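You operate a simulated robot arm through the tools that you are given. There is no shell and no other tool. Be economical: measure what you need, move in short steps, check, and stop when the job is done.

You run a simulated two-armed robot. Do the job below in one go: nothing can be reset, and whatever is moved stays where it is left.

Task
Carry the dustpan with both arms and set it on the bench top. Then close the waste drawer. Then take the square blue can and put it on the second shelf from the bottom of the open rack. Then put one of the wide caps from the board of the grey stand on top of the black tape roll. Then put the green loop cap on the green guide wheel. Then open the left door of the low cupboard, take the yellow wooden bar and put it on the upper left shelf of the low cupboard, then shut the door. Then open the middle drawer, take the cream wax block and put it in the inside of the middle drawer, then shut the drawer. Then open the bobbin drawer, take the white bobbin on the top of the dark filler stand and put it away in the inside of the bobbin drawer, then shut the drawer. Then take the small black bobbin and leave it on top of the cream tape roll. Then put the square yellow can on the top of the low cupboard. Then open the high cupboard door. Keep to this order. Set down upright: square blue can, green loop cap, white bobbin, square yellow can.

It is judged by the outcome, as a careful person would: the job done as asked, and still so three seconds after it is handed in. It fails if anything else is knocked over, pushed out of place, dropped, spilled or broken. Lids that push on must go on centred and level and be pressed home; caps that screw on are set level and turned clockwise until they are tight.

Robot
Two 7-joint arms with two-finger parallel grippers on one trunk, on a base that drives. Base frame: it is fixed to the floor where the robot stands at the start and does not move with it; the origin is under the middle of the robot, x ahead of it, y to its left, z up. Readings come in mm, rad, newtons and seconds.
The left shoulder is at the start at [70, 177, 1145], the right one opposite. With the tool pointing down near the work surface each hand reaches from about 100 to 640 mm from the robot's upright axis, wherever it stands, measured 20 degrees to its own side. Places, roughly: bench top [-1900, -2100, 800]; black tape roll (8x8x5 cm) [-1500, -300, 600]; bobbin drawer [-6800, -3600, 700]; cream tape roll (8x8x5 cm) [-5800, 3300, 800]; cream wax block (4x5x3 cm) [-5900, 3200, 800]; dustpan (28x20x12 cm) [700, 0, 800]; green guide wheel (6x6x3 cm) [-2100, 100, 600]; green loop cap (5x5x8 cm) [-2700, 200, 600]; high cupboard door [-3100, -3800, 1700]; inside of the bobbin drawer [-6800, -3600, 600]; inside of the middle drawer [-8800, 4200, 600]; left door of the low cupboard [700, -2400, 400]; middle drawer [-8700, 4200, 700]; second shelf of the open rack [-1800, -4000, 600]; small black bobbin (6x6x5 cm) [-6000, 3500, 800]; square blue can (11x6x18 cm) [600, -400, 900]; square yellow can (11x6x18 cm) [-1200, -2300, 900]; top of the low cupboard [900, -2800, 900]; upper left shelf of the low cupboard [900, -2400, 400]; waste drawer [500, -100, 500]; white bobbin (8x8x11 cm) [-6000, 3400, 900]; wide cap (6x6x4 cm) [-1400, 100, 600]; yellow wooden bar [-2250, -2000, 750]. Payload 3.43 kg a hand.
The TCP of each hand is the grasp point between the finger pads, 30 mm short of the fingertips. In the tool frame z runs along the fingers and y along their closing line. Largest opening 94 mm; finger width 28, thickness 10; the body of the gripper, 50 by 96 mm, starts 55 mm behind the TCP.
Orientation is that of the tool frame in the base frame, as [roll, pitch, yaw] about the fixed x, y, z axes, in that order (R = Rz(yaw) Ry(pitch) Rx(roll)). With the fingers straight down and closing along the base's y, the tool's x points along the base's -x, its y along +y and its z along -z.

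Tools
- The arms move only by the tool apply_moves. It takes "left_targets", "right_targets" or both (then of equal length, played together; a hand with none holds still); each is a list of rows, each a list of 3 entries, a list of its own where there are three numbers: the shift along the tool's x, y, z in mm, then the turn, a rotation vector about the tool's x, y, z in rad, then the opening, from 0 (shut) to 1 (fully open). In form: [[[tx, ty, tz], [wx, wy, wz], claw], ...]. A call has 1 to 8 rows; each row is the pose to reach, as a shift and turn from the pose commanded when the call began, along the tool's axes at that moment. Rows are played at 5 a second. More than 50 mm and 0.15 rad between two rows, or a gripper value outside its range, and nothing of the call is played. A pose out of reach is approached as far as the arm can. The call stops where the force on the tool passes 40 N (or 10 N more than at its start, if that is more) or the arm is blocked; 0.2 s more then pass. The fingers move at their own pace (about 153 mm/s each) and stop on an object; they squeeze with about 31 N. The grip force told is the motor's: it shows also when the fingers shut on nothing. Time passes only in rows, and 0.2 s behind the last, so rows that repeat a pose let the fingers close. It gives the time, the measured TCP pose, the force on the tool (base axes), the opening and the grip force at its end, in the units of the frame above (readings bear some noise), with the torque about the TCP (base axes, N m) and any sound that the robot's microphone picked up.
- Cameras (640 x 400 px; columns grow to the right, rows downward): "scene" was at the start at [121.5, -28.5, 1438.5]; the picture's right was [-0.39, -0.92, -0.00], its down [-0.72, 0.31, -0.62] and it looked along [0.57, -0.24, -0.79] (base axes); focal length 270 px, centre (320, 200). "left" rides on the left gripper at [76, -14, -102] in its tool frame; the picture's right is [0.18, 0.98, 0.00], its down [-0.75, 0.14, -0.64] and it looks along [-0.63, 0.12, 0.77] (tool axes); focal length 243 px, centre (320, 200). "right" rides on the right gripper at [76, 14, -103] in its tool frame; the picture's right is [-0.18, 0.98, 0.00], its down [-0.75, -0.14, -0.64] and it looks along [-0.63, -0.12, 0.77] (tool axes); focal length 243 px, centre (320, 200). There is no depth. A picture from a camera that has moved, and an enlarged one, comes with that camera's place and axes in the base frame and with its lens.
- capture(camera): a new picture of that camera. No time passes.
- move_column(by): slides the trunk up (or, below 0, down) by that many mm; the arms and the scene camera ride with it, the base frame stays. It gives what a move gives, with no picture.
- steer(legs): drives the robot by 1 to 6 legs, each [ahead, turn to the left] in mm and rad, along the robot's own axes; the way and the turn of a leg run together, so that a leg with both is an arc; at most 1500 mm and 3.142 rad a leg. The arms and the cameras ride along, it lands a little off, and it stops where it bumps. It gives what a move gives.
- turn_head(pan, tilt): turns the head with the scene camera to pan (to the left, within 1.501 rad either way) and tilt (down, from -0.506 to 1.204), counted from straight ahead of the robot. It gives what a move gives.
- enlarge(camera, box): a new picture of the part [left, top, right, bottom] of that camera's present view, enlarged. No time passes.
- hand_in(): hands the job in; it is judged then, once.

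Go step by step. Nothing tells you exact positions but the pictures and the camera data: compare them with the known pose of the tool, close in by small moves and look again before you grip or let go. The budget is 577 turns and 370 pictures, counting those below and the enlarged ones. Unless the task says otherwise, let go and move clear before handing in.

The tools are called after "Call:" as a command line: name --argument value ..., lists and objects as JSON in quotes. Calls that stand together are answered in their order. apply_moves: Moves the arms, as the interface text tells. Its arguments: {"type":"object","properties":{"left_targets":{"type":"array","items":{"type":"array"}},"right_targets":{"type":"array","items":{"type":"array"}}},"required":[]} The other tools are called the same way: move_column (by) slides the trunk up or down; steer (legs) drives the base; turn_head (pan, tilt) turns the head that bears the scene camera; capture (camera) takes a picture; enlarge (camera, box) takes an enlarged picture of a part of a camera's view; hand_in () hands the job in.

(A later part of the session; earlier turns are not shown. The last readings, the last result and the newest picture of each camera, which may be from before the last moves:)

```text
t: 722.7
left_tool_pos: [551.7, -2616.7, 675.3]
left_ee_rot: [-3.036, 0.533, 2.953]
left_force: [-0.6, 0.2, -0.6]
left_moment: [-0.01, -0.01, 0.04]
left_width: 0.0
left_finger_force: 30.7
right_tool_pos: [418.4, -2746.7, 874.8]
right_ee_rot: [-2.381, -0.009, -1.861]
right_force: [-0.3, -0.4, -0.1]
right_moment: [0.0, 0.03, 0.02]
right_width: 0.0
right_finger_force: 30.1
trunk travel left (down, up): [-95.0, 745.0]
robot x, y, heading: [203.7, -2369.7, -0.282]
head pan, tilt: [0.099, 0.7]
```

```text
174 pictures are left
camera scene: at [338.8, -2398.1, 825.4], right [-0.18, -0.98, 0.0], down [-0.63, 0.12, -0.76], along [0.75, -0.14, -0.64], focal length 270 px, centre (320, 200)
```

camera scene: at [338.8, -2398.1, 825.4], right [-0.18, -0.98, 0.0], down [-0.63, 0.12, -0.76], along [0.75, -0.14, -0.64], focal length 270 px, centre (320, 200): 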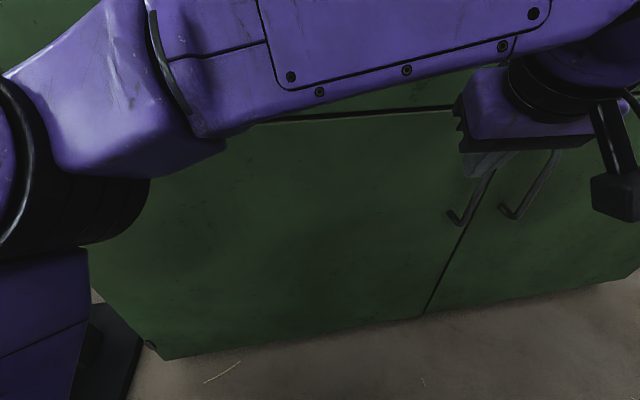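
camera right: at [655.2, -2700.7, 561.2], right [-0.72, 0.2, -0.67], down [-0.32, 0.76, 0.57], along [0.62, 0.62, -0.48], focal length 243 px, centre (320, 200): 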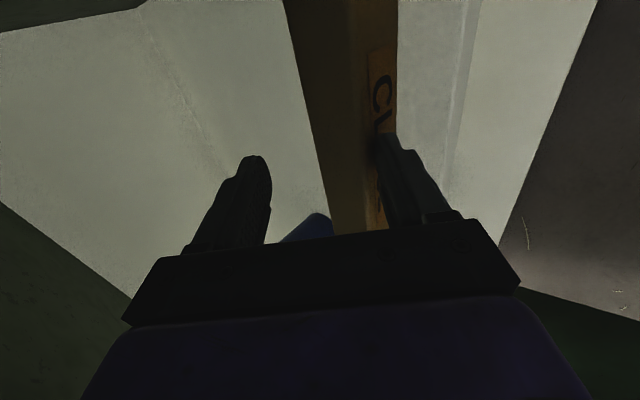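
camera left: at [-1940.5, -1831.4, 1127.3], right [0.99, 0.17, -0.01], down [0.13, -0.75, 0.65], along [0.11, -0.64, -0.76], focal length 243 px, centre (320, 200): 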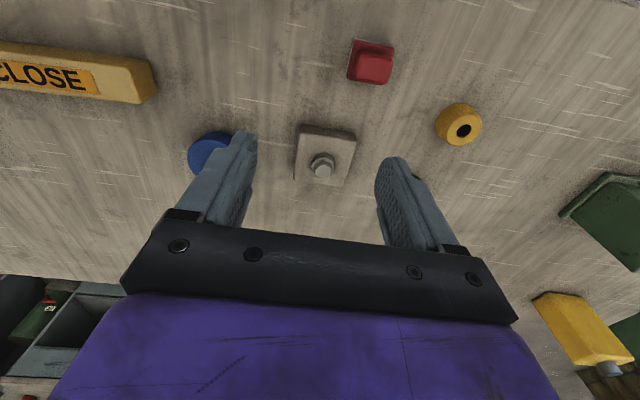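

Call:
apply_moves --left_targets '[[[-13, 0, 8], [0, 0, 0], 0], [[-26, 0, 15], [0, 0, 0], 0], [[-39, 0, 23], [0, 0, 0], 0], [[-52, 0, 31], [0, 0, 0], 0], [[-65, 0, 38], [0, 0, 0], 0]]'

Call:
enlarge --camera "scene" --box '[380, 80, 640, 320]'

```text
t: 723.9
left_tool_pos: [624.3, -2634.1, 674.0]
left_ee_rot: [-3.036, 0.53, 2.95]
left_force: [-6.4, 4.6, -0.3]
left_moment: [0.09, 0.18, 0.12]
left_width: 0.0
left_finger_force: 30.6
right_tool_pos: [417.4, -2746.7, 875.2]
right_ee_rot: [-2.381, -0.009, -1.86]
right_force: [-0.1, 0.2, 0.0]
right_moment: [-0.01, -0.02, -0.01]
right_width: 0.0
right_finger_force: 31.3
trunk travel left (down, up): [-95.0, 745.0]
robot x, y, heading: [204.1, -2371.1, -0.278]
head pan, tilt: [0.099, 0.7]
```

```text
1.67 times, centred on (510, 200) of scene
camera zoom: at [338.2, -2397.7, 825.5], right [-0.18, -0.98, 0.0], down [-0.63, 0.12, -0.77], along [0.75, -0.14, -0.64], focal length 449 px, centre (3, 200)
```

zoom: 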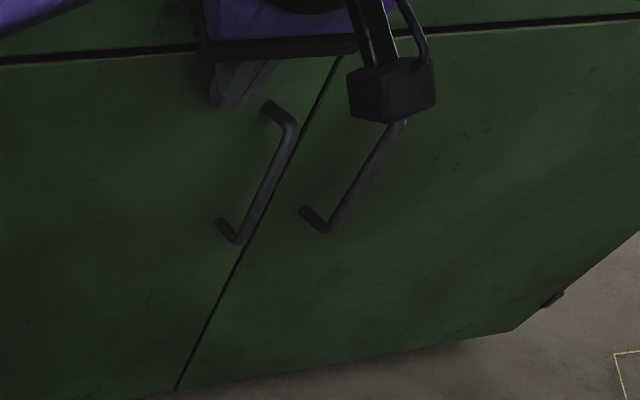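

Call:
apply_moves --left_targets '[[[-8, 0, 5], [0, 0, 0], 0], [[-17, 0, 10], [0, 0, 0], 0], [[-25, 0, 15], [0, 0, 0], 0]]'

Call:
apply_moves --left_targets '[[[30, 0, -25], [0, 0, 0], 0], [[60, 0, -50], [0, 0, 0], 0], [[95, 0, -75], [0, 0, 0], 0]]'

Call:
steer --legs '[[-500, 0]]'

Call:
capture --camera "scene"

```text
t: 724.3
left_tool_pos: [624.0, -2634.7, 674.4]
left_ee_rot: [-3.037, 0.52, 2.951]
left_force: [-11.6, 7.4, 5.0]
left_moment: [0.1, 0.07, 0.14]
left_width: 0.0
left_finger_force: 31.1
right_tool_pos: [417.3, -2745.8, 876.5]
right_ee_rot: [-2.38, -0.008, -1.859]
right_force: [0.1, 0.3, 0.0]
right_moment: [-0.01, 0.01, 0.0]
right_width: 0.2
right_finger_force: 30.7
trunk travel left (down, up): [-95.0, 745.0]
robot x, y, heading: [204.5, -2368.6, -0.276]
head pan, tilt: [0.099, 0.7]
stopped in row 1 (left hand): the force on the tool passed its limit at 51 N (the readings are from after the stop); the commanded pose is now the measured one
```

```text
t: 725.1
left_tool_pos: [510.6, -2608.1, 690.1]
left_ee_rot: [-3.041, 0.517, 2.949]
left_force: [0.2, 0.6, 0.1]
left_moment: [0.02, -0.01, 0.02]
left_width: 0.0
left_finger_force: 31.4
right_tool_pos: [418.0, -2747.1, 874.9]
right_ee_rot: [-2.38, -0.009, -1.859]
right_force: [0.0, -0.6, 0.0]
right_moment: [-0.02, 0.01, 0.04]
right_width: 0.1
right_finger_force: 30.5
trunk travel left (down, up): [-95.0, 745.0]
robot x, y, heading: [205.4, -2371.9, -0.276]
head pan, tilt: [0.099, 0.7]
```

```text
t: 728.1
left_tool_pos: [26.6, -2468.7, 690.6]
left_ee_rot: [-3.037, 0.515, 2.948]
left_force: [0.2, -0.6, 0.1]
left_moment: [0.0, 0.04, -0.03]
left_width: 0.1
left_finger_force: 30.9
right_tool_pos: [-66.3, -2607.4, 875.0]
right_ee_rot: [-2.381, -0.01, -1.86]
right_force: [-0.1, 0.4, -0.2]
right_moment: [-0.01, -0.02, -0.01]
right_width: 0.0
right_finger_force: 30.5
trunk travel left (down, up): [-95.0, 745.0]
robot x, y, heading: [-279.7, -2229.5, -0.282]
head pan, tilt: [0.099, 0.7]
```

```text
172 pictures are left
camera scene: at [-145.2, -2258.9, 825.4], right [-0.18, -0.98, 0.0], down [-0.63, 0.12, -0.76], along [0.75, -0.14, -0.64], focal length 270 px, centre (320, 200)
```

scene: 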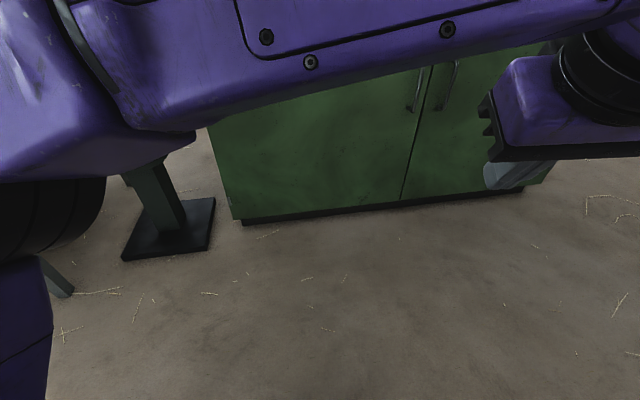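

The door is shut, and the bar is stored. Next comes the middle drawer and wax block in the north-west, so I'll raise the trunk and drive there, looking as I go.

Call:
move_column --by 390

Call:
apply_moves --left_targets '[[[0, 20, 0], [0, 0.14, 0], 0.3], [[0, 40, 0], [0, 0.28, 0], 0.3], [[0, 60, 0], [0, 0.42, 0], 0.3], [[0, 80, 0], [0.05, 0.52, 0], 0.3]]'

Call:
steer --legs '[[0, 1.89], [1500, 0], [1500, 0], [1500, 0], [0, 1.45]]'

Call:
turn_head --pan 0.0 --tilt 0.35

Call:
capture --camera "scene"

```text
t: 731.8
left_tool_pos: [26.8, -2469.0, 1079.6]
left_ee_rot: [-3.04, 0.517, 2.947]
left_force: [0.3, 0.4, 0.4]
left_moment: [-0.04, -0.01, -0.02]
left_width: 0.2
left_finger_force: 31.3
right_tool_pos: [-65.6, -2607.4, 1264.4]
right_ee_rot: [-2.382, -0.009, -1.861]
right_force: [0.9, 0.1, 1.0]
right_moment: [0.03, -0.02, 0.01]
right_width: 0.1
right_finger_force: 31.2
trunk travel left (down, up): [-485.0, 355.0]
robot x, y, heading: [-277.6, -2230.1, -0.279]
head pan, tilt: [0.099, 0.7]
```

```text
t: 732.8
left_tool_pos: [46.7, -2390.7, 1072.4]
left_ee_rot: [-3.003, -0.003, 2.884]
left_force: [0.5, 0.8, -0.1]
left_moment: [-0.03, 0.0, 0.0]
left_width: 28.1
left_finger_force: 0.0
right_tool_pos: [-63.8, -2606.8, 1266.7]
right_ee_rot: [-2.381, -0.011, -1.861]
right_force: [-1.0, 0.5, 0.0]
right_moment: [-0.05, 0.0, 0.0]
right_width: 0.0
right_finger_force: 31.0
trunk travel left (down, up): [-485.0, 355.0]
robot x, y, heading: [-279.6, -2234.0, -0.283]
head pan, tilt: [0.099, 0.7]
```

```text
t: 762.2
left_tool_pos: [-693.6, 2399.1, 1070.6]
left_ee_rot: [-3.006, -0.001, -0.148]
left_force: [-0.2, -0.3, 0.2]
left_moment: [0.02, -0.01, 0.04]
left_width: 28.2
left_finger_force: 0.0
right_tool_pos: [-606.0, 2625.1, 1265.4]
right_ee_rot: [-2.382, -0.007, 1.386]
right_force: [-1.2, 0.2, -0.8]
right_moment: [0.01, 0.05, -0.01]
right_width: 0.0
right_finger_force: 31.3
trunk travel left (down, up): [-485.0, 355.0]
robot x, y, heading: [-349.8, 2272.1, 2.969]
head pan, tilt: [0.099, 0.7]
```

```text
t: 763.0
left_tool_pos: [-693.8, 2400.1, 1071.4]
left_ee_rot: [-3.005, 0.002, -0.149]
left_force: [0.4, 0.8, 0.0]
left_moment: [-0.02, 0.04, -0.01]
left_width: 28.3
left_finger_force: 0.1
right_tool_pos: [-605.6, 2624.8, 1265.6]
right_ee_rot: [-2.381, -0.01, 1.385]
right_force: [0.8, 0.5, -0.3]
right_moment: [0.02, -0.02, -0.04]
right_width: 0.1
right_finger_force: 30.9
trunk travel left (down, up): [-485.0, 355.0]
robot x, y, heading: [-354.5, 2273.5, 2.966]
head pan, tilt: [0.0, 0.351]
```

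```text
171 pictures are left
camera scene: at [-492.7, 2298.7, 1246.8], right [0.17, 0.98, 0.0], down [0.34, -0.06, -0.94], along [-0.92, 0.16, -0.34], focal length 270 px, centre (320, 200)
```

scene: 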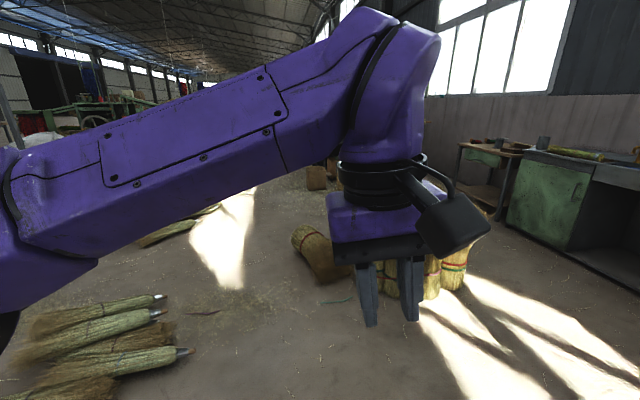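

Call:
apply_moves --left_targets '[[[0, 45, 0], [0.02, 0, 0], 0.3], [[0, 90, 0], [0.04, 0, 0], 0.3], [[0, 135, 0], [0.06, 0, 0], 0.3], [[0, 180, 0], [0.09, 0, 0], 0.3], [[0, 225, 0], [0.12, 0, 0], 0.3]]'

Call:
steer --legs '[[0, 0.245], [1500, 0], [0, 0.04], [800, 0]]'

Call:
move_column --by 240

Call:
capture --camera "scene"

```text
t: 764.2
left_tool_pos: [-723.7, 2176.1, 1041.2]
left_ee_rot: [-2.884, 0.002, -0.152]
left_force: [0.1, -0.4, -0.1]
left_moment: [0.03, -0.01, -0.01]
left_width: 28.1
left_finger_force: 0.1
right_tool_pos: [-605.2, 2623.6, 1266.4]
right_ee_rot: [-2.381, -0.01, 1.389]
right_force: [0.2, -0.4, -0.7]
right_moment: [0.02, -0.02, -0.02]
right_width: 0.0
right_finger_force: 31.3
trunk travel left (down, up): [-485.0, 355.0]
robot x, y, heading: [-355.8, 2269.2, 2.969]
head pan, tilt: [0.0, 0.351]
```

```text
t: 777.0
left_tool_pos: [-3011.6, 1847.7, 1041.1]
left_ee_rot: [-2.885, 0.0, 0.155]
left_force: [-1.2, 0.3, 0.5]
left_moment: [0.01, -0.02, 0.01]
left_width: 28.2
left_finger_force: 0.2
right_tool_pos: [-3032.5, 2309.4, 1265.5]
right_ee_rot: [-2.38, -0.009, 1.692]
right_force: [0.0, -0.1, -0.3]
right_moment: [0.01, 0.0, -0.01]
right_width: 0.0
right_finger_force: 30.8
trunk travel left (down, up): [-485.0, 355.0]
robot x, y, heading: [-2687.1, 2045.4, -3.013]
head pan, tilt: [0.0, 0.351]
```

```text
t: 779.5
left_tool_pos: [-3010.8, 1847.8, 1281.1]
left_ee_rot: [-2.885, 0.0, 0.156]
left_force: [-0.2, -0.7, 0.9]
left_moment: [-0.03, 0.03, -0.03]
left_width: 28.2
left_finger_force: 0.0
right_tool_pos: [-3033.2, 2308.4, 1504.0]
right_ee_rot: [-2.382, -0.009, 1.691]
right_force: [-0.2, -0.1, 0.6]
right_moment: [0.01, -0.03, 0.01]
right_width: 0.0
right_finger_force: 30.9
trunk travel left (down, up): [-725.0, 115.0]
robot x, y, heading: [-2686.9, 2053.1, -3.013]
head pan, tilt: [0.0, 0.351]
```

```text
170 pictures are left
camera scene: at [-2826.8, 2031.8, 1486.8], right [-0.13, 0.99, 0.0], down [0.34, 0.04, -0.94], along [-0.93, -0.12, -0.34], focal length 270 px, centre (320, 200)
```

scene: 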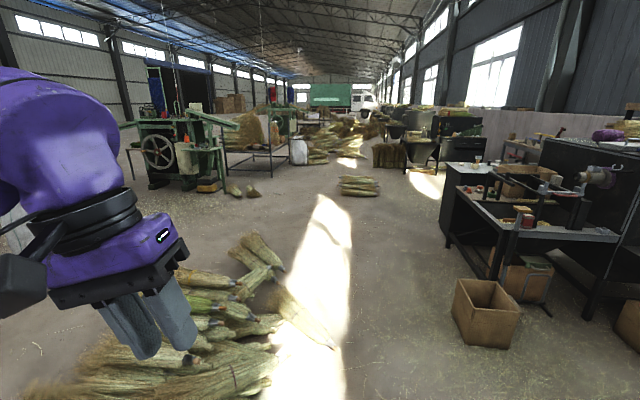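

The workstation with the wax and bobbins runs along the north at x≈-4700 to -5900, and the drawer lies beyond. I'll steer between the pile and the cardboard box, then west.

Call:
steer --legs '[[0, -0.368], [780, 0], [780, 0], [0, 0.23], [1000, 0]]'

Call:
turn_head --pan -0.6 --tilt 0.5

Call:
capture --camera "scene"

```text
t: 794.3
left_tool_pos: [-5563.3, 2212.4, 1282.1]
left_ee_rot: [-2.885, 0.001, 0.053]
left_force: [-0.8, -0.7, 0.4]
left_moment: [0.02, 0.02, 0.0]
left_width: 28.1
left_finger_force: 0.0
right_tool_pos: [-5536.8, 2674.0, 1505.5]
right_ee_rot: [-2.38, -0.011, 1.589]
right_force: [-0.3, -0.5, 0.2]
right_moment: [-0.01, -0.02, 0.03]
right_width: 0.1
right_finger_force: 31.0
trunk travel left (down, up): [-725.0, 115.0]
robot x, y, heading: [-5216.8, 2382.5, -3.111]
head pan, tilt: [0.0, 0.351]
```

```text
t: 795.3
left_tool_pos: [-5563.3, 2211.8, 1280.8]
left_ee_rot: [-2.883, 0.0, 0.052]
left_force: [0.3, 0.2, 0.8]
left_moment: [0.01, 0.01, -0.04]
left_width: 28.2
left_finger_force: 0.1
right_tool_pos: [-5537.7, 2673.6, 1505.0]
right_ee_rot: [-2.38, -0.009, 1.588]
right_force: [-0.7, 0.2, 0.3]
right_moment: [0.03, 0.03, 0.0]
right_width: 0.0
right_finger_force: 30.9
trunk travel left (down, up): [-725.0, 115.0]
robot x, y, heading: [-5221.6, 2379.4, -3.113]
head pan, tilt: [-0.6, 0.499]
```

```text
169 pictures are left
camera scene: at [-5343.7, 2428.0, 1473.2], right [0.54, 0.84, 0.0], down [0.4, -0.26, -0.88], along [-0.74, 0.48, -0.48], focal length 270 px, centre (320, 200)
```

scene: 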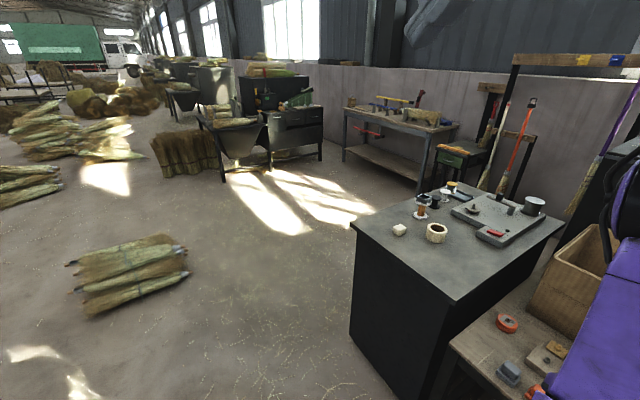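

Call:
enlarge --camera "scene" --box '[140, 60, 360, 200]'

Call:
enlarge --camera "scene" --box '[370, 160, 570, 290]'

```text
2.86 times, centred on (250, 130) of scene
camera zoom: at [-5343.7, 2428.0, 1473.2], right [0.54, 0.84, 0.0], down [0.4, -0.26, -0.88], along [-0.74, 0.48, -0.48], focal length 770 px, centre (520, 400)
```

zoom: 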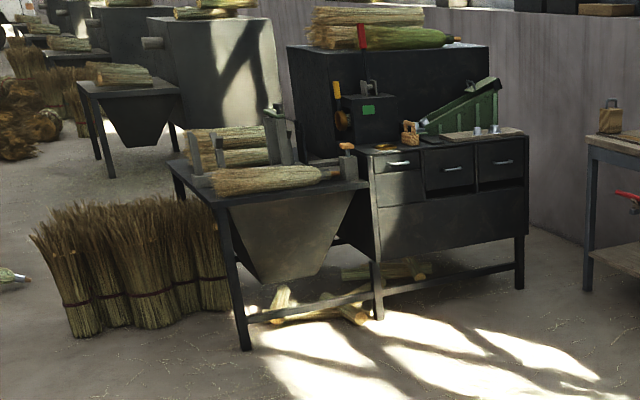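

```text
3.08 times, centred on (470, 225) of scene
camera zoom: at [-5343.7, 2428.0, 1473.2], right [0.54, 0.84, 0.0], down [0.4, -0.26, -0.88], along [-0.74, 0.48, -0.48], focal length 830 px, centre (-142, 123)
```

zoom: 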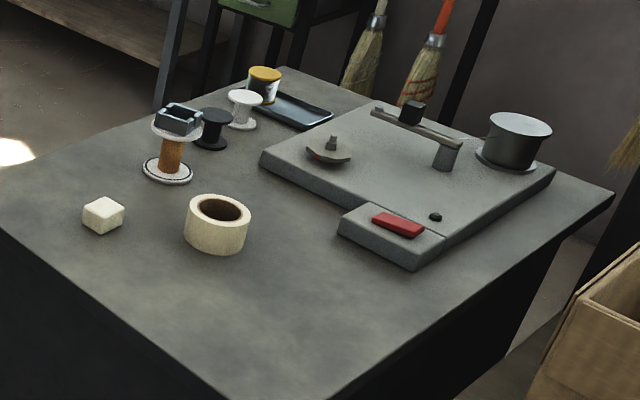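

I can see everything. The dark desk's three drawers face +x at x≈-8690, with the middle one at y≈4180. The filler desk carries the wax (-5958, 3231), the cream roll (-5853, 3340), the white bobbin (-6017, 3448) and the black bobbin (-6021, 3556). I'll drive to the drawer first.

Call:
steer --legs '[[0, -0.384], [900, 0], [890, 0], [0, -0.47], [800, 0], [750, 0]]'

Call:
steer --legs '[[0, 0.82]]'

Call:
turn_head --pan 0 --tilt 0.6

Call:
capture --camera "scene"

```text
t: 814.4
left_tool_pos: [-8257.3, 4351.4, 1281.2]
left_ee_rot: [-2.887, 0.001, -0.827]
left_force: [0.5, 0.9, 0.4]
left_moment: [-0.02, 0.02, 0.04]
left_width: 28.3
left_finger_force: 0.0
right_tool_pos: [-7886.4, 4625.3, 1506.0]
right_ee_rot: [-2.38, -0.008, 0.71]
right_force: [0.0, -0.9, -0.2]
right_moment: [-0.01, 0.0, -0.04]
right_width: 0.2
right_finger_force: 30.8
trunk travel left (down, up): [-725.0, 115.0]
robot x, y, heading: [-7911.0, 4190.8, 2.29]
head pan, tilt: [-0.6, 0.499]
```

```text
t: 816.8
left_tool_pos: [-8268.8, 4061.1, 1280.6]
left_ee_rot: [-2.884, 0.002, -0.046]
left_force: [-0.5, -0.5, 0.6]
left_moment: [-0.02, 0.0, -0.02]
left_width: 28.2
left_finger_force: 0.0
right_tool_pos: [-8197.4, 4518.7, 1505.6]
right_ee_rot: [-2.38, -0.007, 1.493]
right_force: [0.2, 0.3, -1.0]
right_moment: [0.01, 0.0, 0.01]
right_width: 0.2
right_finger_force: 31.5
trunk travel left (down, up): [-725.0, 115.0]
robot x, y, heading: [-7912.6, 4191.3, 3.066]
head pan, tilt: [-0.6, 0.499]
```

```text
t: 817.8
left_tool_pos: [-8269.2, 4061.1, 1282.4]
left_ee_rot: [-2.887, 0.002, -0.044]
left_force: [-1.0, -0.8, 0.1]
left_moment: [-0.01, 0.0, 0.05]
left_width: 28.1
left_finger_force: 0.1
right_tool_pos: [-8198.1, 4518.5, 1506.0]
right_ee_rot: [-2.381, -0.007, 1.492]
right_force: [0.2, 0.1, -0.4]
right_moment: [0.0, 0.01, -0.03]
right_width: 0.0
right_finger_force: 31.5
trunk travel left (down, up): [-725.0, 115.0]
robot x, y, heading: [-7908.6, 4195.0, 3.076]
head pan, tilt: [0.0, 0.6]
```

```text
166 pictures are left
camera scene: at [-8046.6, 4205.0, 1464.1], right [0.07, 1.0, 0.0], down [0.56, -0.04, -0.83], along [-0.82, 0.06, -0.56], focal length 270 px, centre (320, 200)
```

scene: 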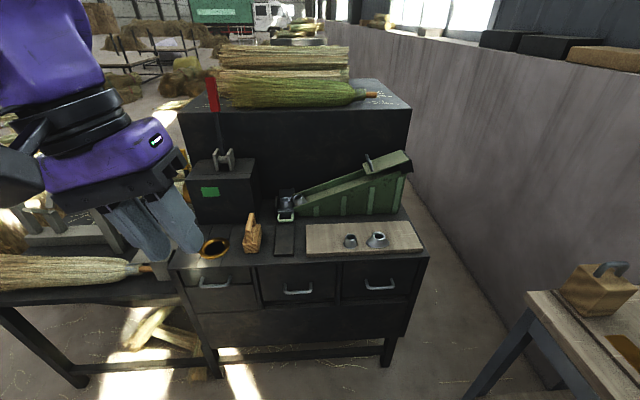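

The middle handle is at about (-8665, 4172, 659). I'll take position, then lower the right hand and turn it level.

Call:
steer --legs '[[0, 0.545], [249, 0], [0, -0.48]]'

Call:
move_column --by -380

Call:
apply_moves --right_targets '[[[-5, 34, 36], [0.08, 0, 0], 0.5], [[-10, 67, 74], [0.16, 0, 0], 0.7], [[-15, 90, 102], [0.25, 0, 0], 0.8], [[-20, 114, 134], [0.34, 0, 0], 0.8], [[-25, 138, 168], [0.43, 0, 0], 0.8], [[-30, 165, 200], [0.52, 0, 0], 0.8], [[-40, 192, 232], [0.62, 0, 0], 0.8], [[-50, 220, 262], [0.72, 0, 0], 0.8]]'

Call:
capture --camera "scene"

```text
t: 822.5
left_tool_pos: [-8477.9, 3927.3, 1281.7]
left_ee_rot: [-2.886, 0.0, 0.02]
left_force: [0.0, -0.6, 0.1]
left_moment: [0.0, -0.03, -0.01]
left_width: 28.5
left_finger_force: 0.1
right_tool_pos: [-8438.4, 4389.4, 1504.8]
right_ee_rot: [-2.383, -0.009, 1.556]
right_force: [0.0, 0.3, -0.4]
right_moment: [-0.01, 0.02, 0.01]
right_width: 0.0
right_finger_force: 31.2
trunk travel left (down, up): [-725.0, 115.0]
robot x, y, heading: [-8127.7, 4080.2, 3.138]
head pan, tilt: [0.0, 0.6]
```

```text
t: 826.2
left_tool_pos: [-8477.0, 3927.9, 901.5]
left_ee_rot: [-2.884, 0.001, 0.018]
left_force: [0.6, -0.4, -0.1]
left_moment: [0.01, -0.02, 0.02]
left_width: 28.2
left_finger_force: 0.0
right_tool_pos: [-8436.0, 4388.2, 1125.4]
right_ee_rot: [-2.381, -0.009, 1.554]
right_force: [-0.1, -0.5, -0.6]
right_moment: [-0.01, 0.02, -0.01]
right_width: 0.3
right_finger_force: 31.5
trunk travel left (down, up): [-345.0, 495.0]
robot x, y, heading: [-8128.8, 4084.9, 3.136]
head pan, tilt: [0.0, 0.6]
```

```text
refused: row 2 steps farther than a row can; nothing moved
```

```text
165 pictures are left
camera scene: at [-8264.7, 4085.4, 1084.1], right [0.01, 1.0, 0.0], down [0.56, 0.0, -0.83], along [-0.83, 0.01, -0.56], focal length 270 px, centre (320, 200)
```

scene: 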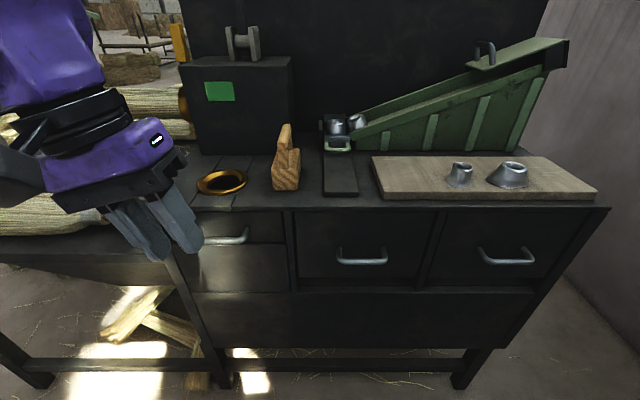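

Call:
apply_moves --right_targets '[[[-21, 23, 36], [0, 0, 0], 0.5], [[-43, 46, 72], [0, 0, 0], 0.6], [[-64, 69, 108], [0, 0, 0], 0.6], [[-86, 92, 144], [0, 0, 0], 0.6], [[-107, 115, 180], [0, 0, 0], 0.6], [[-129, 137, 216], [0, 0, 0], 0.6], [[-150, 160, 252], [0, 0, 0], 0.6], [[-172, 183, 288], [0, 0, 0], 0.6]]'

Call:
apply_moves --right_targets '[[[-7, 8, 13], [0.135, 0, 0], 0.6], [[-15, 16, 26], [0.27, 0, 0], 0.6], [[-22, 24, 39], [0.405, 0, 0], 0.6], [[-30, 32, 52], [0.54, 0, 0], 0.6], [[-38, 40, 65], [0.675, 0, 0], 0.6], [[-46, 49, 77], [0.81, 0, 0], 0.6]]'

Call:
capture --camera "scene"

Call:
capture --camera "right"

```text
t: 828.0
left_tool_pos: [-8477.1, 3926.7, 900.7]
left_ee_rot: [-2.883, 0.0, 0.018]
left_force: [0.0, 0.8, 0.3]
left_moment: [0.01, -0.01, 0.02]
left_width: 28.1
left_finger_force: 0.0
right_tool_pos: [-8506.6, 4221.1, 787.8]
right_ee_rot: [-2.381, -0.01, 1.558]
right_force: [0.5, -0.3, 0.3]
right_moment: [0.01, 0.02, -0.03]
right_width: 56.5
right_finger_force: 0.0
trunk travel left (down, up): [-345.0, 495.0]
robot x, y, heading: [-8129.5, 4083.2, 3.134]
head pan, tilt: [0.0, 0.6]
```

```text
t: 829.4
left_tool_pos: [-8478.7, 3926.7, 900.8]
left_ee_rot: [-2.886, 0.002, 0.019]
left_force: [0.0, 0.1, -0.3]
left_moment: [-0.02, 0.02, 0.01]
left_width: 28.2
left_finger_force: 0.0
right_tool_pos: [-8543.4, 4147.7, 688.1]
right_ee_rot: [-1.568, -0.01, 1.557]
right_force: [0.5, 0.4, 0.0]
right_moment: [0.02, 0.03, -0.01]
right_width: 56.5
right_finger_force: 0.0
right hand out of reach, approached as far as the arm can: row 1, 2, 3, 4, 5, 6
trunk travel left (down, up): [-345.0, 495.0]
robot x, y, heading: [-8127.0, 4081.8, 3.137]
head pan, tilt: [0.0, 0.6]
```

```text
164 pictures are left
camera scene: at [-8264.9, 4084.7, 1084.1], right [0.01, 1.0, 0.0], down [0.57, 0.0, -0.82], along [-0.82, 0.01, -0.57], focal length 270 px, centre (320, 200)
```

scene: 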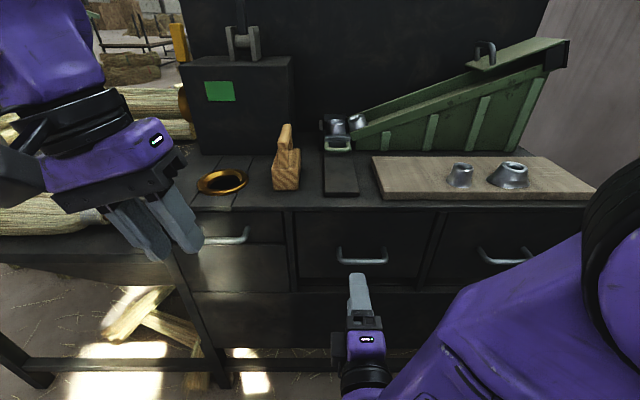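

```text
163 pictures are left
camera right: at [-8438.5, 4222.3, 675.6], right [-0.01, -0.17, -0.98], down [0.63, -0.76, 0.13], along [-0.78, -0.62, 0.11], focal length 243 px, centre (320, 200)
```

right: 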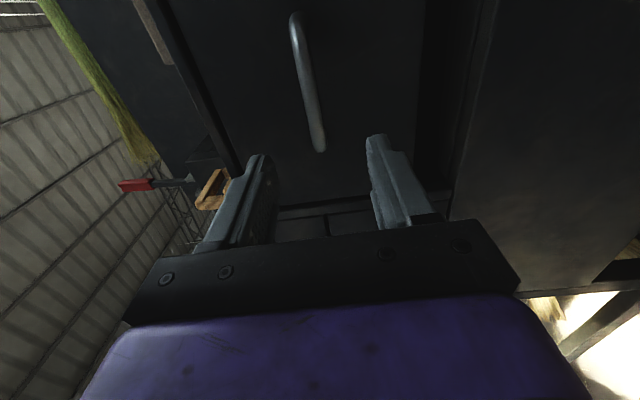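

Call:
apply_moves --right_targets '[[[15, -6, 25], [0, 0, 0], 0.6], [[15, -6, 50], [0, 0, 0], 0.6], [[15, -6, 72], [0, 0, 0], 0.6]]'

Call:
capture --camera "right"

Call:
enlarge --camera "scene" --box '[280, 200, 460, 340]'

```text
t: 830.2
left_tool_pos: [-8478.5, 3928.4, 902.2]
left_ee_rot: [-2.885, 0.001, 0.021]
left_force: [0.5, 0.0, -0.9]
left_moment: [-0.01, 0.01, 0.03]
left_width: 28.2
left_finger_force: 0.0
right_tool_pos: [-8617.4, 4166.1, 696.3]
right_ee_rot: [-1.57, -0.011, 1.557]
right_force: [-0.2, -0.1, 0.1]
right_moment: [0.0, -0.02, 0.03]
right_width: 56.3
right_finger_force: 0.1
trunk travel left (down, up): [-345.0, 495.0]
robot x, y, heading: [-8126.1, 4085.0, 3.137]
head pan, tilt: [0.0, 0.6]
```

```text
162 pictures are left
camera right: at [-8511.6, 4240.5, 682.8], right [0.0, -0.17, -0.98], down [0.63, -0.76, 0.13], along [-0.78, -0.62, 0.11], focal length 243 px, centre (320, 200)
```

right: 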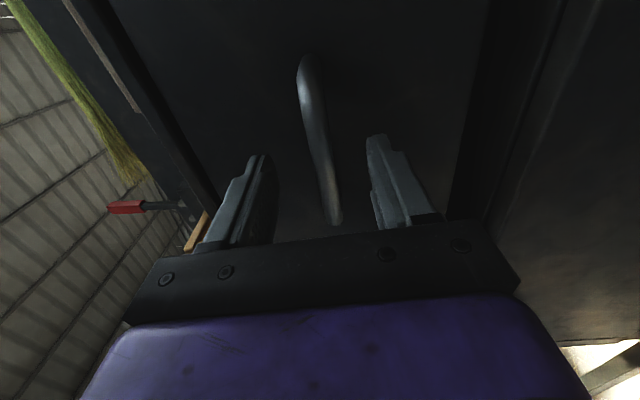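

```text
2.86 times, centred on (370, 270) of scene
camera zoom: at [-8265.0, 4085.3, 1084.0], right [0.01, 1.0, 0.0], down [0.57, 0.0, -0.82], along [-0.82, 0.01, -0.57], focal length 770 px, centre (177, 0)
```

zoom: 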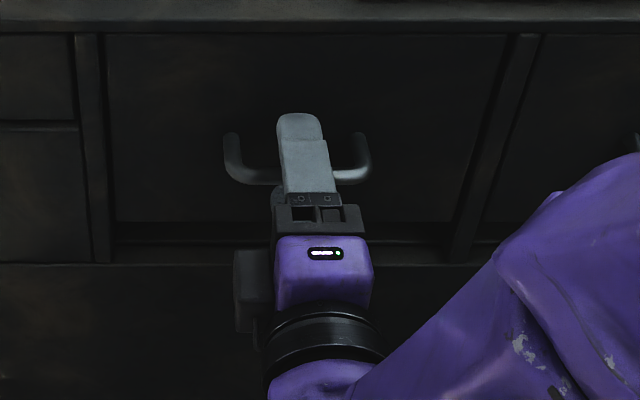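

Call:
apply_moves --right_targets '[[[0, 0, 0], [0, 0, 0], 0.3], [[0, 0, 0], [0, 0, 0], 0], [[0, 0, 0], [0, 0, 0], 0]]'

Call:
apply_moves --right_targets '[[[0, 0, -25], [0, 0, 0], 0], [[0, 0, -50], [0, 0, 0], 0], [[0, 0, -80], [0, 0, 0], 0], [[0, 0, -110], [0, 0, 0], 0], [[0, 0, -140], [0, 0, 0], 0]]'

Call:
capture --camera "scene"

```text
t: 831.0
left_tool_pos: [-8478.5, 3927.4, 901.2]
left_ee_rot: [-2.886, 0.001, 0.019]
left_force: [0.9, 0.7, -0.1]
left_moment: [0.0, 0.03, 0.02]
left_width: 28.3
left_finger_force: 0.1
right_tool_pos: [-8616.3, 4166.3, 692.6]
right_ee_rot: [-1.58, -0.009, 1.557]
right_force: [5.1, -4.5, -25.1]
right_moment: [-0.92, -0.28, -0.15]
right_width: 11.9
right_finger_force: 44.9
trunk travel left (down, up): [-345.0, 495.0]
robot x, y, heading: [-8127.6, 4081.2, 3.134]
head pan, tilt: [0.0, 0.6]
```

```text
t: 832.0
left_tool_pos: [-8476.9, 3929.2, 902.9]
left_ee_rot: [-2.884, 0.001, 0.018]
left_force: [-0.9, -0.5, 0.3]
left_moment: [0.01, 0.0, -0.02]
left_width: 28.1
left_finger_force: 0.0
right_tool_pos: [-8535.2, 4150.5, 692.5]
right_ee_rot: [-1.571, 0.023, 1.512]
right_force: [0.7, 13.4, -2.4]
right_moment: [1.44, -0.05, -0.7]
right_width: 12.1
right_finger_force: 44.9
right hand out of reach, approached as far as the arm can: row 3, 4, 5
trunk travel left (down, up): [-345.0, 495.0]
robot x, y, heading: [-8126.7, 4079.5, 3.132]
head pan, tilt: [0.0, 0.6]
stopped in row 5 (right hand): the force on the tool passed its limit at 56 N (the readings are from after the stop); the commanded pose is now the measured one
```

```text
160 pictures are left
camera scene: at [-8265.1, 4087.1, 1084.1], right [0.01, 1.0, 0.0], down [0.57, -0.01, -0.82], along [-0.82, 0.01, -0.57], focal length 270 px, centre (320, 200)
```

scene: 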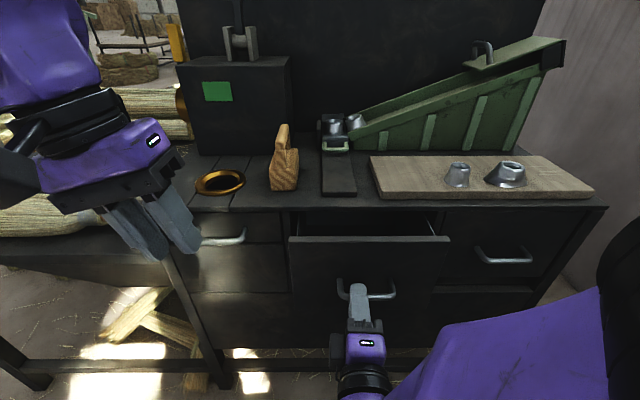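

The drawer is coming out. I'll pull further by reversing the base.

Call:
apply_moves --right_targets '[[[8, 0, 0], [0, 0, 0], 0], [[12, 0, 0], [0, 0, 0], 0]]'

Call:
steer --legs '[[-170, 0]]'

Call:
capture --camera "scene"

```text
t: 832.6
left_tool_pos: [-8477.1, 3927.4, 901.9]
left_ee_rot: [-2.883, 0.001, 0.018]
left_force: [-0.3, -0.2, 1.0]
left_moment: [0.02, 0.0, 0.01]
left_width: 28.0
left_finger_force: 0.1
right_tool_pos: [-8540.4, 4152.0, 692.4]
right_ee_rot: [-1.567, 0.028, 1.519]
right_force: [1.3, -6.3, 0.3]
right_moment: [1.19, 0.01, -0.58]
right_width: 12.2
right_finger_force: 44.9
right hand out of reach, approached as far as the arm can: row 1, 2
trunk travel left (down, up): [-345.0, 495.0]
robot x, y, heading: [-8127.2, 4084.8, 3.135]
head pan, tilt: [0.0, 0.6]
```

```text
t: 834.1
left_tool_pos: [-8320.3, 3923.4, 901.1]
left_ee_rot: [-2.884, 0.002, 0.023]
left_force: [0.6, 0.1, -0.3]
left_moment: [-0.02, -0.02, 0.01]
left_width: 28.3
left_finger_force: 0.0
right_tool_pos: [-8387.4, 4152.7, 692.2]
right_ee_rot: [-1.57, 0.036, 1.513]
right_force: [1.2, -4.8, -4.2]
right_moment: [1.33, -0.08, -0.67]
right_width: 12.4
right_finger_force: 45.3
trunk travel left (down, up): [-345.0, 495.0]
robot x, y, heading: [-7970.8, 4084.0, 3.138]
head pan, tilt: [0.0, 0.6]
stopped in leg 1: the force on the tool passed its limit at 103 N (the readings are from after the stop); the commanded pose is now the measured one
```

```text
159 pictures are left
camera scene: at [-8108.8, 4083.3, 1083.9], right [0.01, 1.0, 0.0], down [0.57, 0.0, -0.82], along [-0.82, 0.01, -0.57], focal length 270 px, centre (320, 200)
```

scene: 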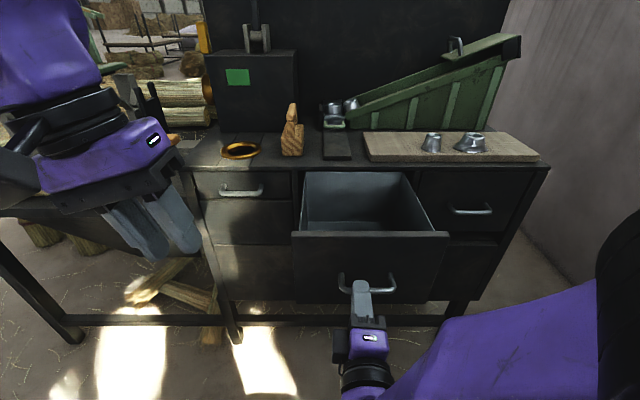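

The drawer is fully out. Release and back away, then fetch the wax.

Call:
apply_moves --right_targets '[[[0, 0, 0], [0, 0, 0], 0.5], [[0, 0, 0], [0, 0, 0], 0.6], [[0, 0, -30], [0, 0, 0], 0.6], [[0, 0, -60], [0, 0, 0], 0.6]]'

Call:
steer --legs '[[-250, 0]]'

Call:
move_column --by 380

Call:
capture --camera "scene"

```text
t: 835.1
left_tool_pos: [-8319.1, 3925.6, 902.2]
left_ee_rot: [-2.884, 0.004, 0.021]
left_force: [-0.6, 0.1, -0.5]
left_moment: [-0.01, 0.01, 0.01]
left_width: 28.3
left_finger_force: 0.0
right_tool_pos: [-8339.6, 4128.1, 693.2]
right_ee_rot: [-1.572, 0.088, 1.485]
right_force: [0.3, -0.5, -0.9]
right_moment: [-0.03, -0.02, -0.02]
right_width: 56.4
right_finger_force: 0.0
right hand out of reach, approached as far as the arm can: row 3, 4
trunk travel left (down, up): [-345.0, 495.0]
robot x, y, heading: [-7971.2, 4081.7, 3.134]
head pan, tilt: [0.0, 0.6]
```

```text
t: 836.9
left_tool_pos: [-8066.2, 3923.9, 901.9]
left_ee_rot: [-2.885, 0.004, 0.017]
left_force: [-0.2, -0.4, 0.6]
left_moment: [0.01, 0.03, 0.01]
left_width: 28.3
left_finger_force: 0.0
right_tool_pos: [-8085.7, 4124.4, 695.4]
right_ee_rot: [-1.566, 0.091, 1.488]
right_force: [0.4, -0.3, 0.2]
right_moment: [-0.01, 0.03, -0.01]
right_width: 56.3
right_finger_force: 0.0
trunk travel left (down, up): [-345.0, 495.0]
robot x, y, heading: [-7717.2, 4079.5, 3.134]
head pan, tilt: [0.0, 0.6]
```

```text
t: 840.6
left_tool_pos: [-8069.0, 3924.1, 1281.4]
left_ee_rot: [-2.886, 0.001, 0.016]
left_force: [-0.4, 0.5, 0.1]
left_moment: [-0.02, 0.03, 0.02]
left_width: 28.3
left_finger_force: 0.0
right_tool_pos: [-8085.7, 4124.4, 1075.4]
right_ee_rot: [-1.564, 0.097, 1.486]
right_force: [0.3, 0.0, -0.2]
right_moment: [0.0, -0.01, 0.01]
right_width: 56.4
right_finger_force: 0.1
trunk travel left (down, up): [-725.0, 115.0]
robot x, y, heading: [-7719.2, 4081.2, 3.13]
head pan, tilt: [0.0, 0.6]
```

```text
158 pictures are left
camera scene: at [-7855.2, 4082.2, 1464.0], right [0.01, 1.0, 0.0], down [0.56, -0.01, -0.82], along [-0.82, 0.01, -0.57], focal length 270 px, centre (320, 200)
```

scene: 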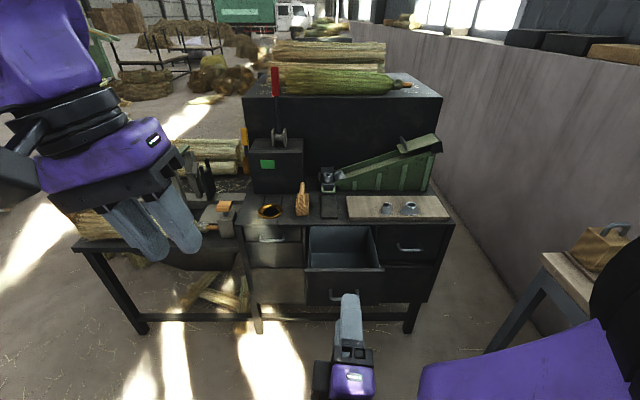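

Now I'll go to the filler desk's west side for the wax, straightening the left hand on the way.

Call:
apply_moves --left_targets '[[[0, 0, 0], [-0.13, 0, 0], 0.6], [[0, 0, 0], [-0.257, 0, 0], 0.8]]'

Call:
steer --legs '[[0, 2.37], [1200, 0], [0, 0.78]]'

Call:
turn_head --pan 0.1 --tilt 0.6

Call:
capture --camera "scene"

```text
t: 841.2
left_tool_pos: [-8065.8, 3927.6, 1282.3]
left_ee_rot: [3.141, 0.004, 0.017]
left_force: [0.3, 0.0, 1.0]
left_moment: [-0.02, -0.01, 0.01]
left_width: 75.3
left_finger_force: 0.2
right_tool_pos: [-8085.6, 4126.2, 1076.0]
right_ee_rot: [-1.567, 0.098, 1.486]
right_force: [-0.1, 0.4, 0.0]
right_moment: [0.01, 0.02, -0.01]
right_width: 56.4
right_finger_force: 0.0
trunk travel left (down, up): [-725.0, 115.0]
robot x, y, heading: [-7718.1, 4080.2, 3.131]
head pan, tilt: [0.0, 0.6]
```

```text
t: 855.2
left_tool_pos: [-6478.1, 3423.9, 1282.4]
left_ee_rot: [-3.141, 0.003, -3.079]
left_force: [0.0, 0.8, -1.2]
left_moment: [0.03, 0.0, -0.02]
left_width: 74.9
left_finger_force: 0.0
right_tool_pos: [-6450.8, 3226.3, 1077.3]
right_ee_rot: [-1.564, 0.097, -1.609]
right_force: [0.5, 0.6, 0.2]
right_moment: [-0.01, -0.04, -0.01]
right_width: 56.5
right_finger_force: 0.1
trunk travel left (down, up): [-725.0, 115.0]
robot x, y, heading: [-6820.8, 3258.3, 0.037]
head pan, tilt: [0.0, 0.6]
```

```text
t: 855.9
left_tool_pos: [-6477.2, 3424.7, 1281.8]
left_ee_rot: [-3.141, 0.003, -3.08]
left_force: [0.3, -0.3, 0.2]
left_moment: [-0.01, 0.01, 0.01]
left_width: 75.2
left_finger_force: 0.0
right_tool_pos: [-6450.0, 3225.1, 1077.3]
right_ee_rot: [-1.564, 0.098, -1.61]
right_force: [-1.0, 1.0, -0.6]
right_moment: [0.0, 0.03, 0.03]
right_width: 56.4
right_finger_force: 0.2
trunk travel left (down, up): [-725.0, 115.0]
robot x, y, heading: [-6818.3, 3252.7, 0.039]
head pan, tilt: [0.099, 0.6]
```

```text
157 pictures are left
camera scene: at [-6679.5, 3269.2, 1464.1], right [0.13, -0.99, 0.0], down [-0.56, -0.08, -0.83], along [0.82, 0.11, -0.56], focal length 270 px, centre (320, 200)
```

scene: 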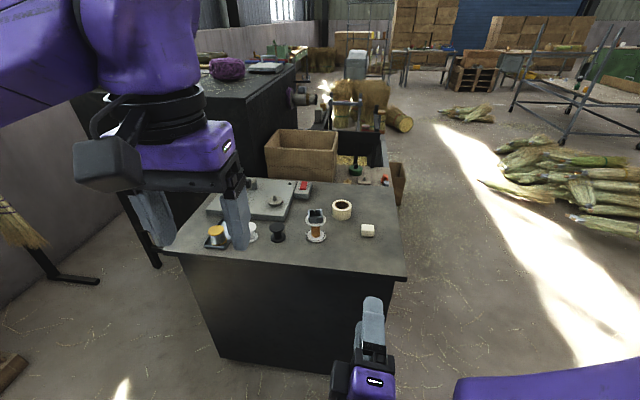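

Positions refined: wax (-5896, 3194), cream roll (-5788, 3300), white bobbin (-5943, 3379), black bobbin (-5960, 3525). I'll tuck the right hand aside and drive in.

Call:
apply_moves --right_targets '[[[40, -20, 0], [0, 0, 0], 0.3], [[80, -40, 0], [0, 0, 0], 0], [[120, -60, 0], [0, 0, 0], 0], [[160, -80, 0], [0, 0, 0], 0], [[200, -100, -20], [0, 0, 0], 0], [[240, -120, -40], [0, 0, 0], 0]]'

Call:
steer --legs '[[0, -0.265], [450, 0], [0, 0.23]]'

Call:
turn_head --pan 0.1 --tilt 0.85

Call:
capture --camera "scene"

Call:
capture --camera "left"

```text
t: 857.2
left_tool_pos: [-6478.6, 3425.3, 1281.7]
left_ee_rot: [3.141, 0.005, -3.079]
left_force: [-0.7, 1.5, -0.6]
left_moment: [-0.1, -0.04, -0.01]
left_width: 75.3
left_finger_force: 0.1
right_tool_pos: [-6321.4, 3035.7, 1250.1]
right_ee_rot: [-1.557, 0.001, -1.589]
right_force: [-1.9, -4.6, 2.7]
right_moment: [0.08, 0.25, 0.38]
right_width: 0.0
right_finger_force: 31.2
right hand out of reach, approached as far as the arm can: row 1, 2, 3, 4, 5, 6
trunk travel left (down, up): [-725.0, 115.0]
robot x, y, heading: [-6821.1, 3251.6, 0.034]
head pan, tilt: [0.099, 0.6]
```

```text
t: 861.7
left_tool_pos: [-6026.4, 3305.1, 1282.0]
left_ee_rot: [3.14, 0.002, -3.122]
left_force: [0.1, 0.3, 0.4]
left_moment: [-0.04, 0.01, -0.04]
left_width: 75.0
left_finger_force: 0.0
right_tool_pos: [-5885.8, 2889.9, 1248.9]
right_ee_rot: [-1.567, 0.097, -1.654]
right_force: [0.1, -0.3, -1.1]
right_moment: [-0.01, -0.02, -0.02]
right_width: 0.0
right_finger_force: 31.1
trunk travel left (down, up): [-725.0, 115.0]
robot x, y, heading: [-6373.7, 3148.6, -0.013]
head pan, tilt: [0.099, 0.6]
```

```text
t: 862.5
left_tool_pos: [-6027.0, 3304.8, 1281.1]
left_ee_rot: [3.14, 0.004, -3.122]
left_force: [-0.3, 0.5, -0.1]
left_moment: [0.0, -0.02, 0.0]
left_width: 75.2
left_finger_force: 0.1
right_tool_pos: [-5887.1, 2890.3, 1247.9]
right_ee_rot: [-1.568, 0.096, -1.653]
right_force: [-0.3, 0.2, 0.9]
right_moment: [0.03, 0.01, 0.0]
right_width: 0.0
right_finger_force: 31.7
trunk travel left (down, up): [-725.0, 115.0]
robot x, y, heading: [-6379.5, 3149.5, -0.009]
head pan, tilt: [0.099, 0.85]
```

```text
156 pictures are left
camera scene: at [-6245.2, 3157.0, 1443.2], right [0.09, -1.0, 0.0], down [-0.75, -0.07, -0.66], along [0.66, 0.06, -0.75], focal length 270 px, centre (320, 200)
```

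scene: 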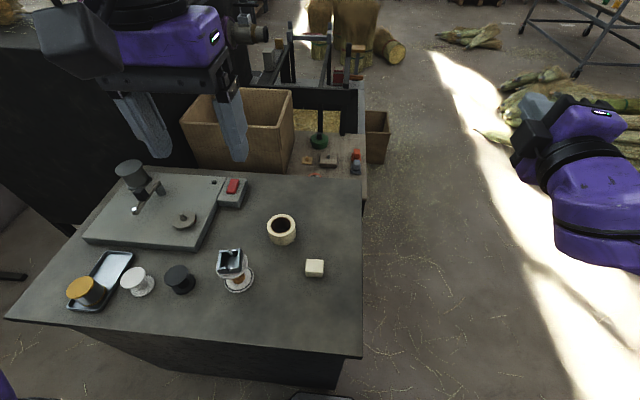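

```text
155 pictures are left
camera left: at [-6103.8, 3288.2, 1384.2], right [-0.2, 0.98, 0.0], down [0.75, 0.16, 0.64], along [0.63, 0.13, -0.77], focal length 243 px, centre (320, 200)
```

left: 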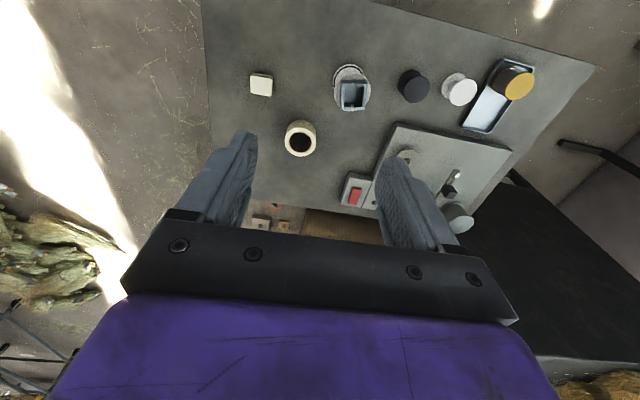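

Triangulation shows the desk top is at z≈860, with the wax centred at (-5952, 3198, 875). I'll move over it and lower.

Call:
apply_moves --left_targets '[[[-25, -36, 0], [0, 0, 0], 0.8], [[-50, -72, 0], [0, 0, 0], 0.8], [[-75, -107, 0], [0, 0, 0], 0.8]]'

Call:
move_column --by -320

Call:
capture --camera "left"

```text
t: 863.3
left_tool_pos: [-5950.6, 3196.2, 1282.2]
left_ee_rot: [-3.141, 0.002, -3.124]
left_force: [-0.2, -0.4, 1.0]
left_moment: [0.0, 0.0, 0.01]
left_width: 75.3
left_finger_force: 0.0
right_tool_pos: [-5885.3, 2889.9, 1248.4]
right_ee_rot: [-1.567, 0.097, -1.653]
right_force: [0.3, 0.1, 0.7]
right_moment: [-0.01, 0.01, 0.0]
right_width: 0.3
right_finger_force: 31.4
trunk travel left (down, up): [-725.0, 115.0]
robot x, y, heading: [-6378.0, 3148.9, -0.011]
head pan, tilt: [0.099, 0.85]
```

```text
t: 866.4
left_tool_pos: [-5951.3, 3199.2, 961.2]
left_ee_rot: [-3.141, 0.004, -3.123]
left_force: [0.3, 0.4, -0.8]
left_moment: [0.01, -0.01, 0.04]
left_width: 75.3
left_finger_force: 0.0
right_tool_pos: [-5886.8, 2891.4, 929.6]
right_ee_rot: [-1.568, 0.096, -1.654]
right_force: [0.2, -0.6, -0.2]
right_moment: [0.01, -0.03, -0.01]
right_width: 0.0
right_finger_force: 31.5
trunk travel left (down, up): [-405.0, 435.0]
robot x, y, heading: [-6377.2, 3153.1, -0.014]
head pan, tilt: [0.099, 0.85]
```

```text
154 pictures are left
camera left: at [-6028.6, 3182.2, 1063.7], right [-0.2, 0.98, 0.0], down [0.75, 0.16, 0.64], along [0.63, 0.13, -0.77], focal length 243 px, centre (320, 200)
```

left: 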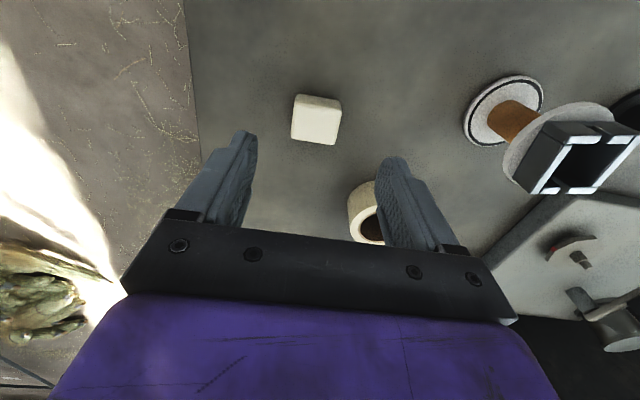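

Call:
apply_moves --left_targets '[[[6, 0, 30], [0, 0, 0], 0.8], [[8, 0, 58], [0, 0, 0], 0.8]]'

Call:
capture --camera "left"

```text
t: 867.0
left_tool_pos: [-5958.3, 3198.5, 901.9]
left_ee_rot: [3.141, 0.003, -3.122]
left_force: [0.1, 0.5, 0.8]
left_moment: [-0.02, 0.01, -0.02]
left_width: 75.4
left_finger_force: 0.1
right_tool_pos: [-5886.5, 2891.2, 928.9]
right_ee_rot: [-1.567, 0.096, -1.653]
right_force: [1.0, -0.4, -0.2]
right_moment: [0.0, 0.03, -0.01]
right_width: 0.2
right_finger_force: 31.1
trunk travel left (down, up): [-405.0, 435.0]
robot x, y, heading: [-6375.7, 3144.2, -0.006]
head pan, tilt: [0.099, 0.85]
```

```text
153 pictures are left
camera left: at [-6035.0, 3181.8, 1005.7], right [-0.2, 0.98, 0.0], down [0.75, 0.16, 0.64], along [0.63, 0.13, -0.76], focal length 243 px, centre (320, 200)
```

left: 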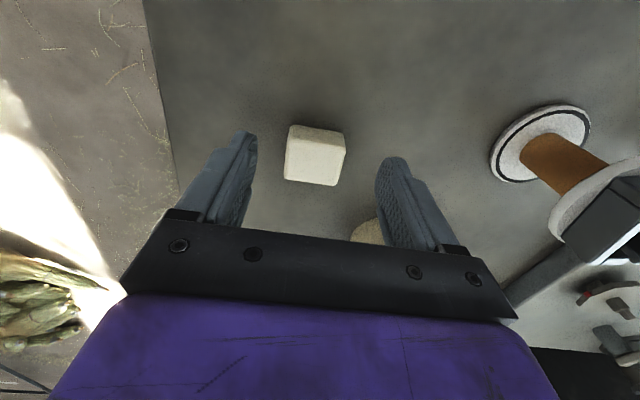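

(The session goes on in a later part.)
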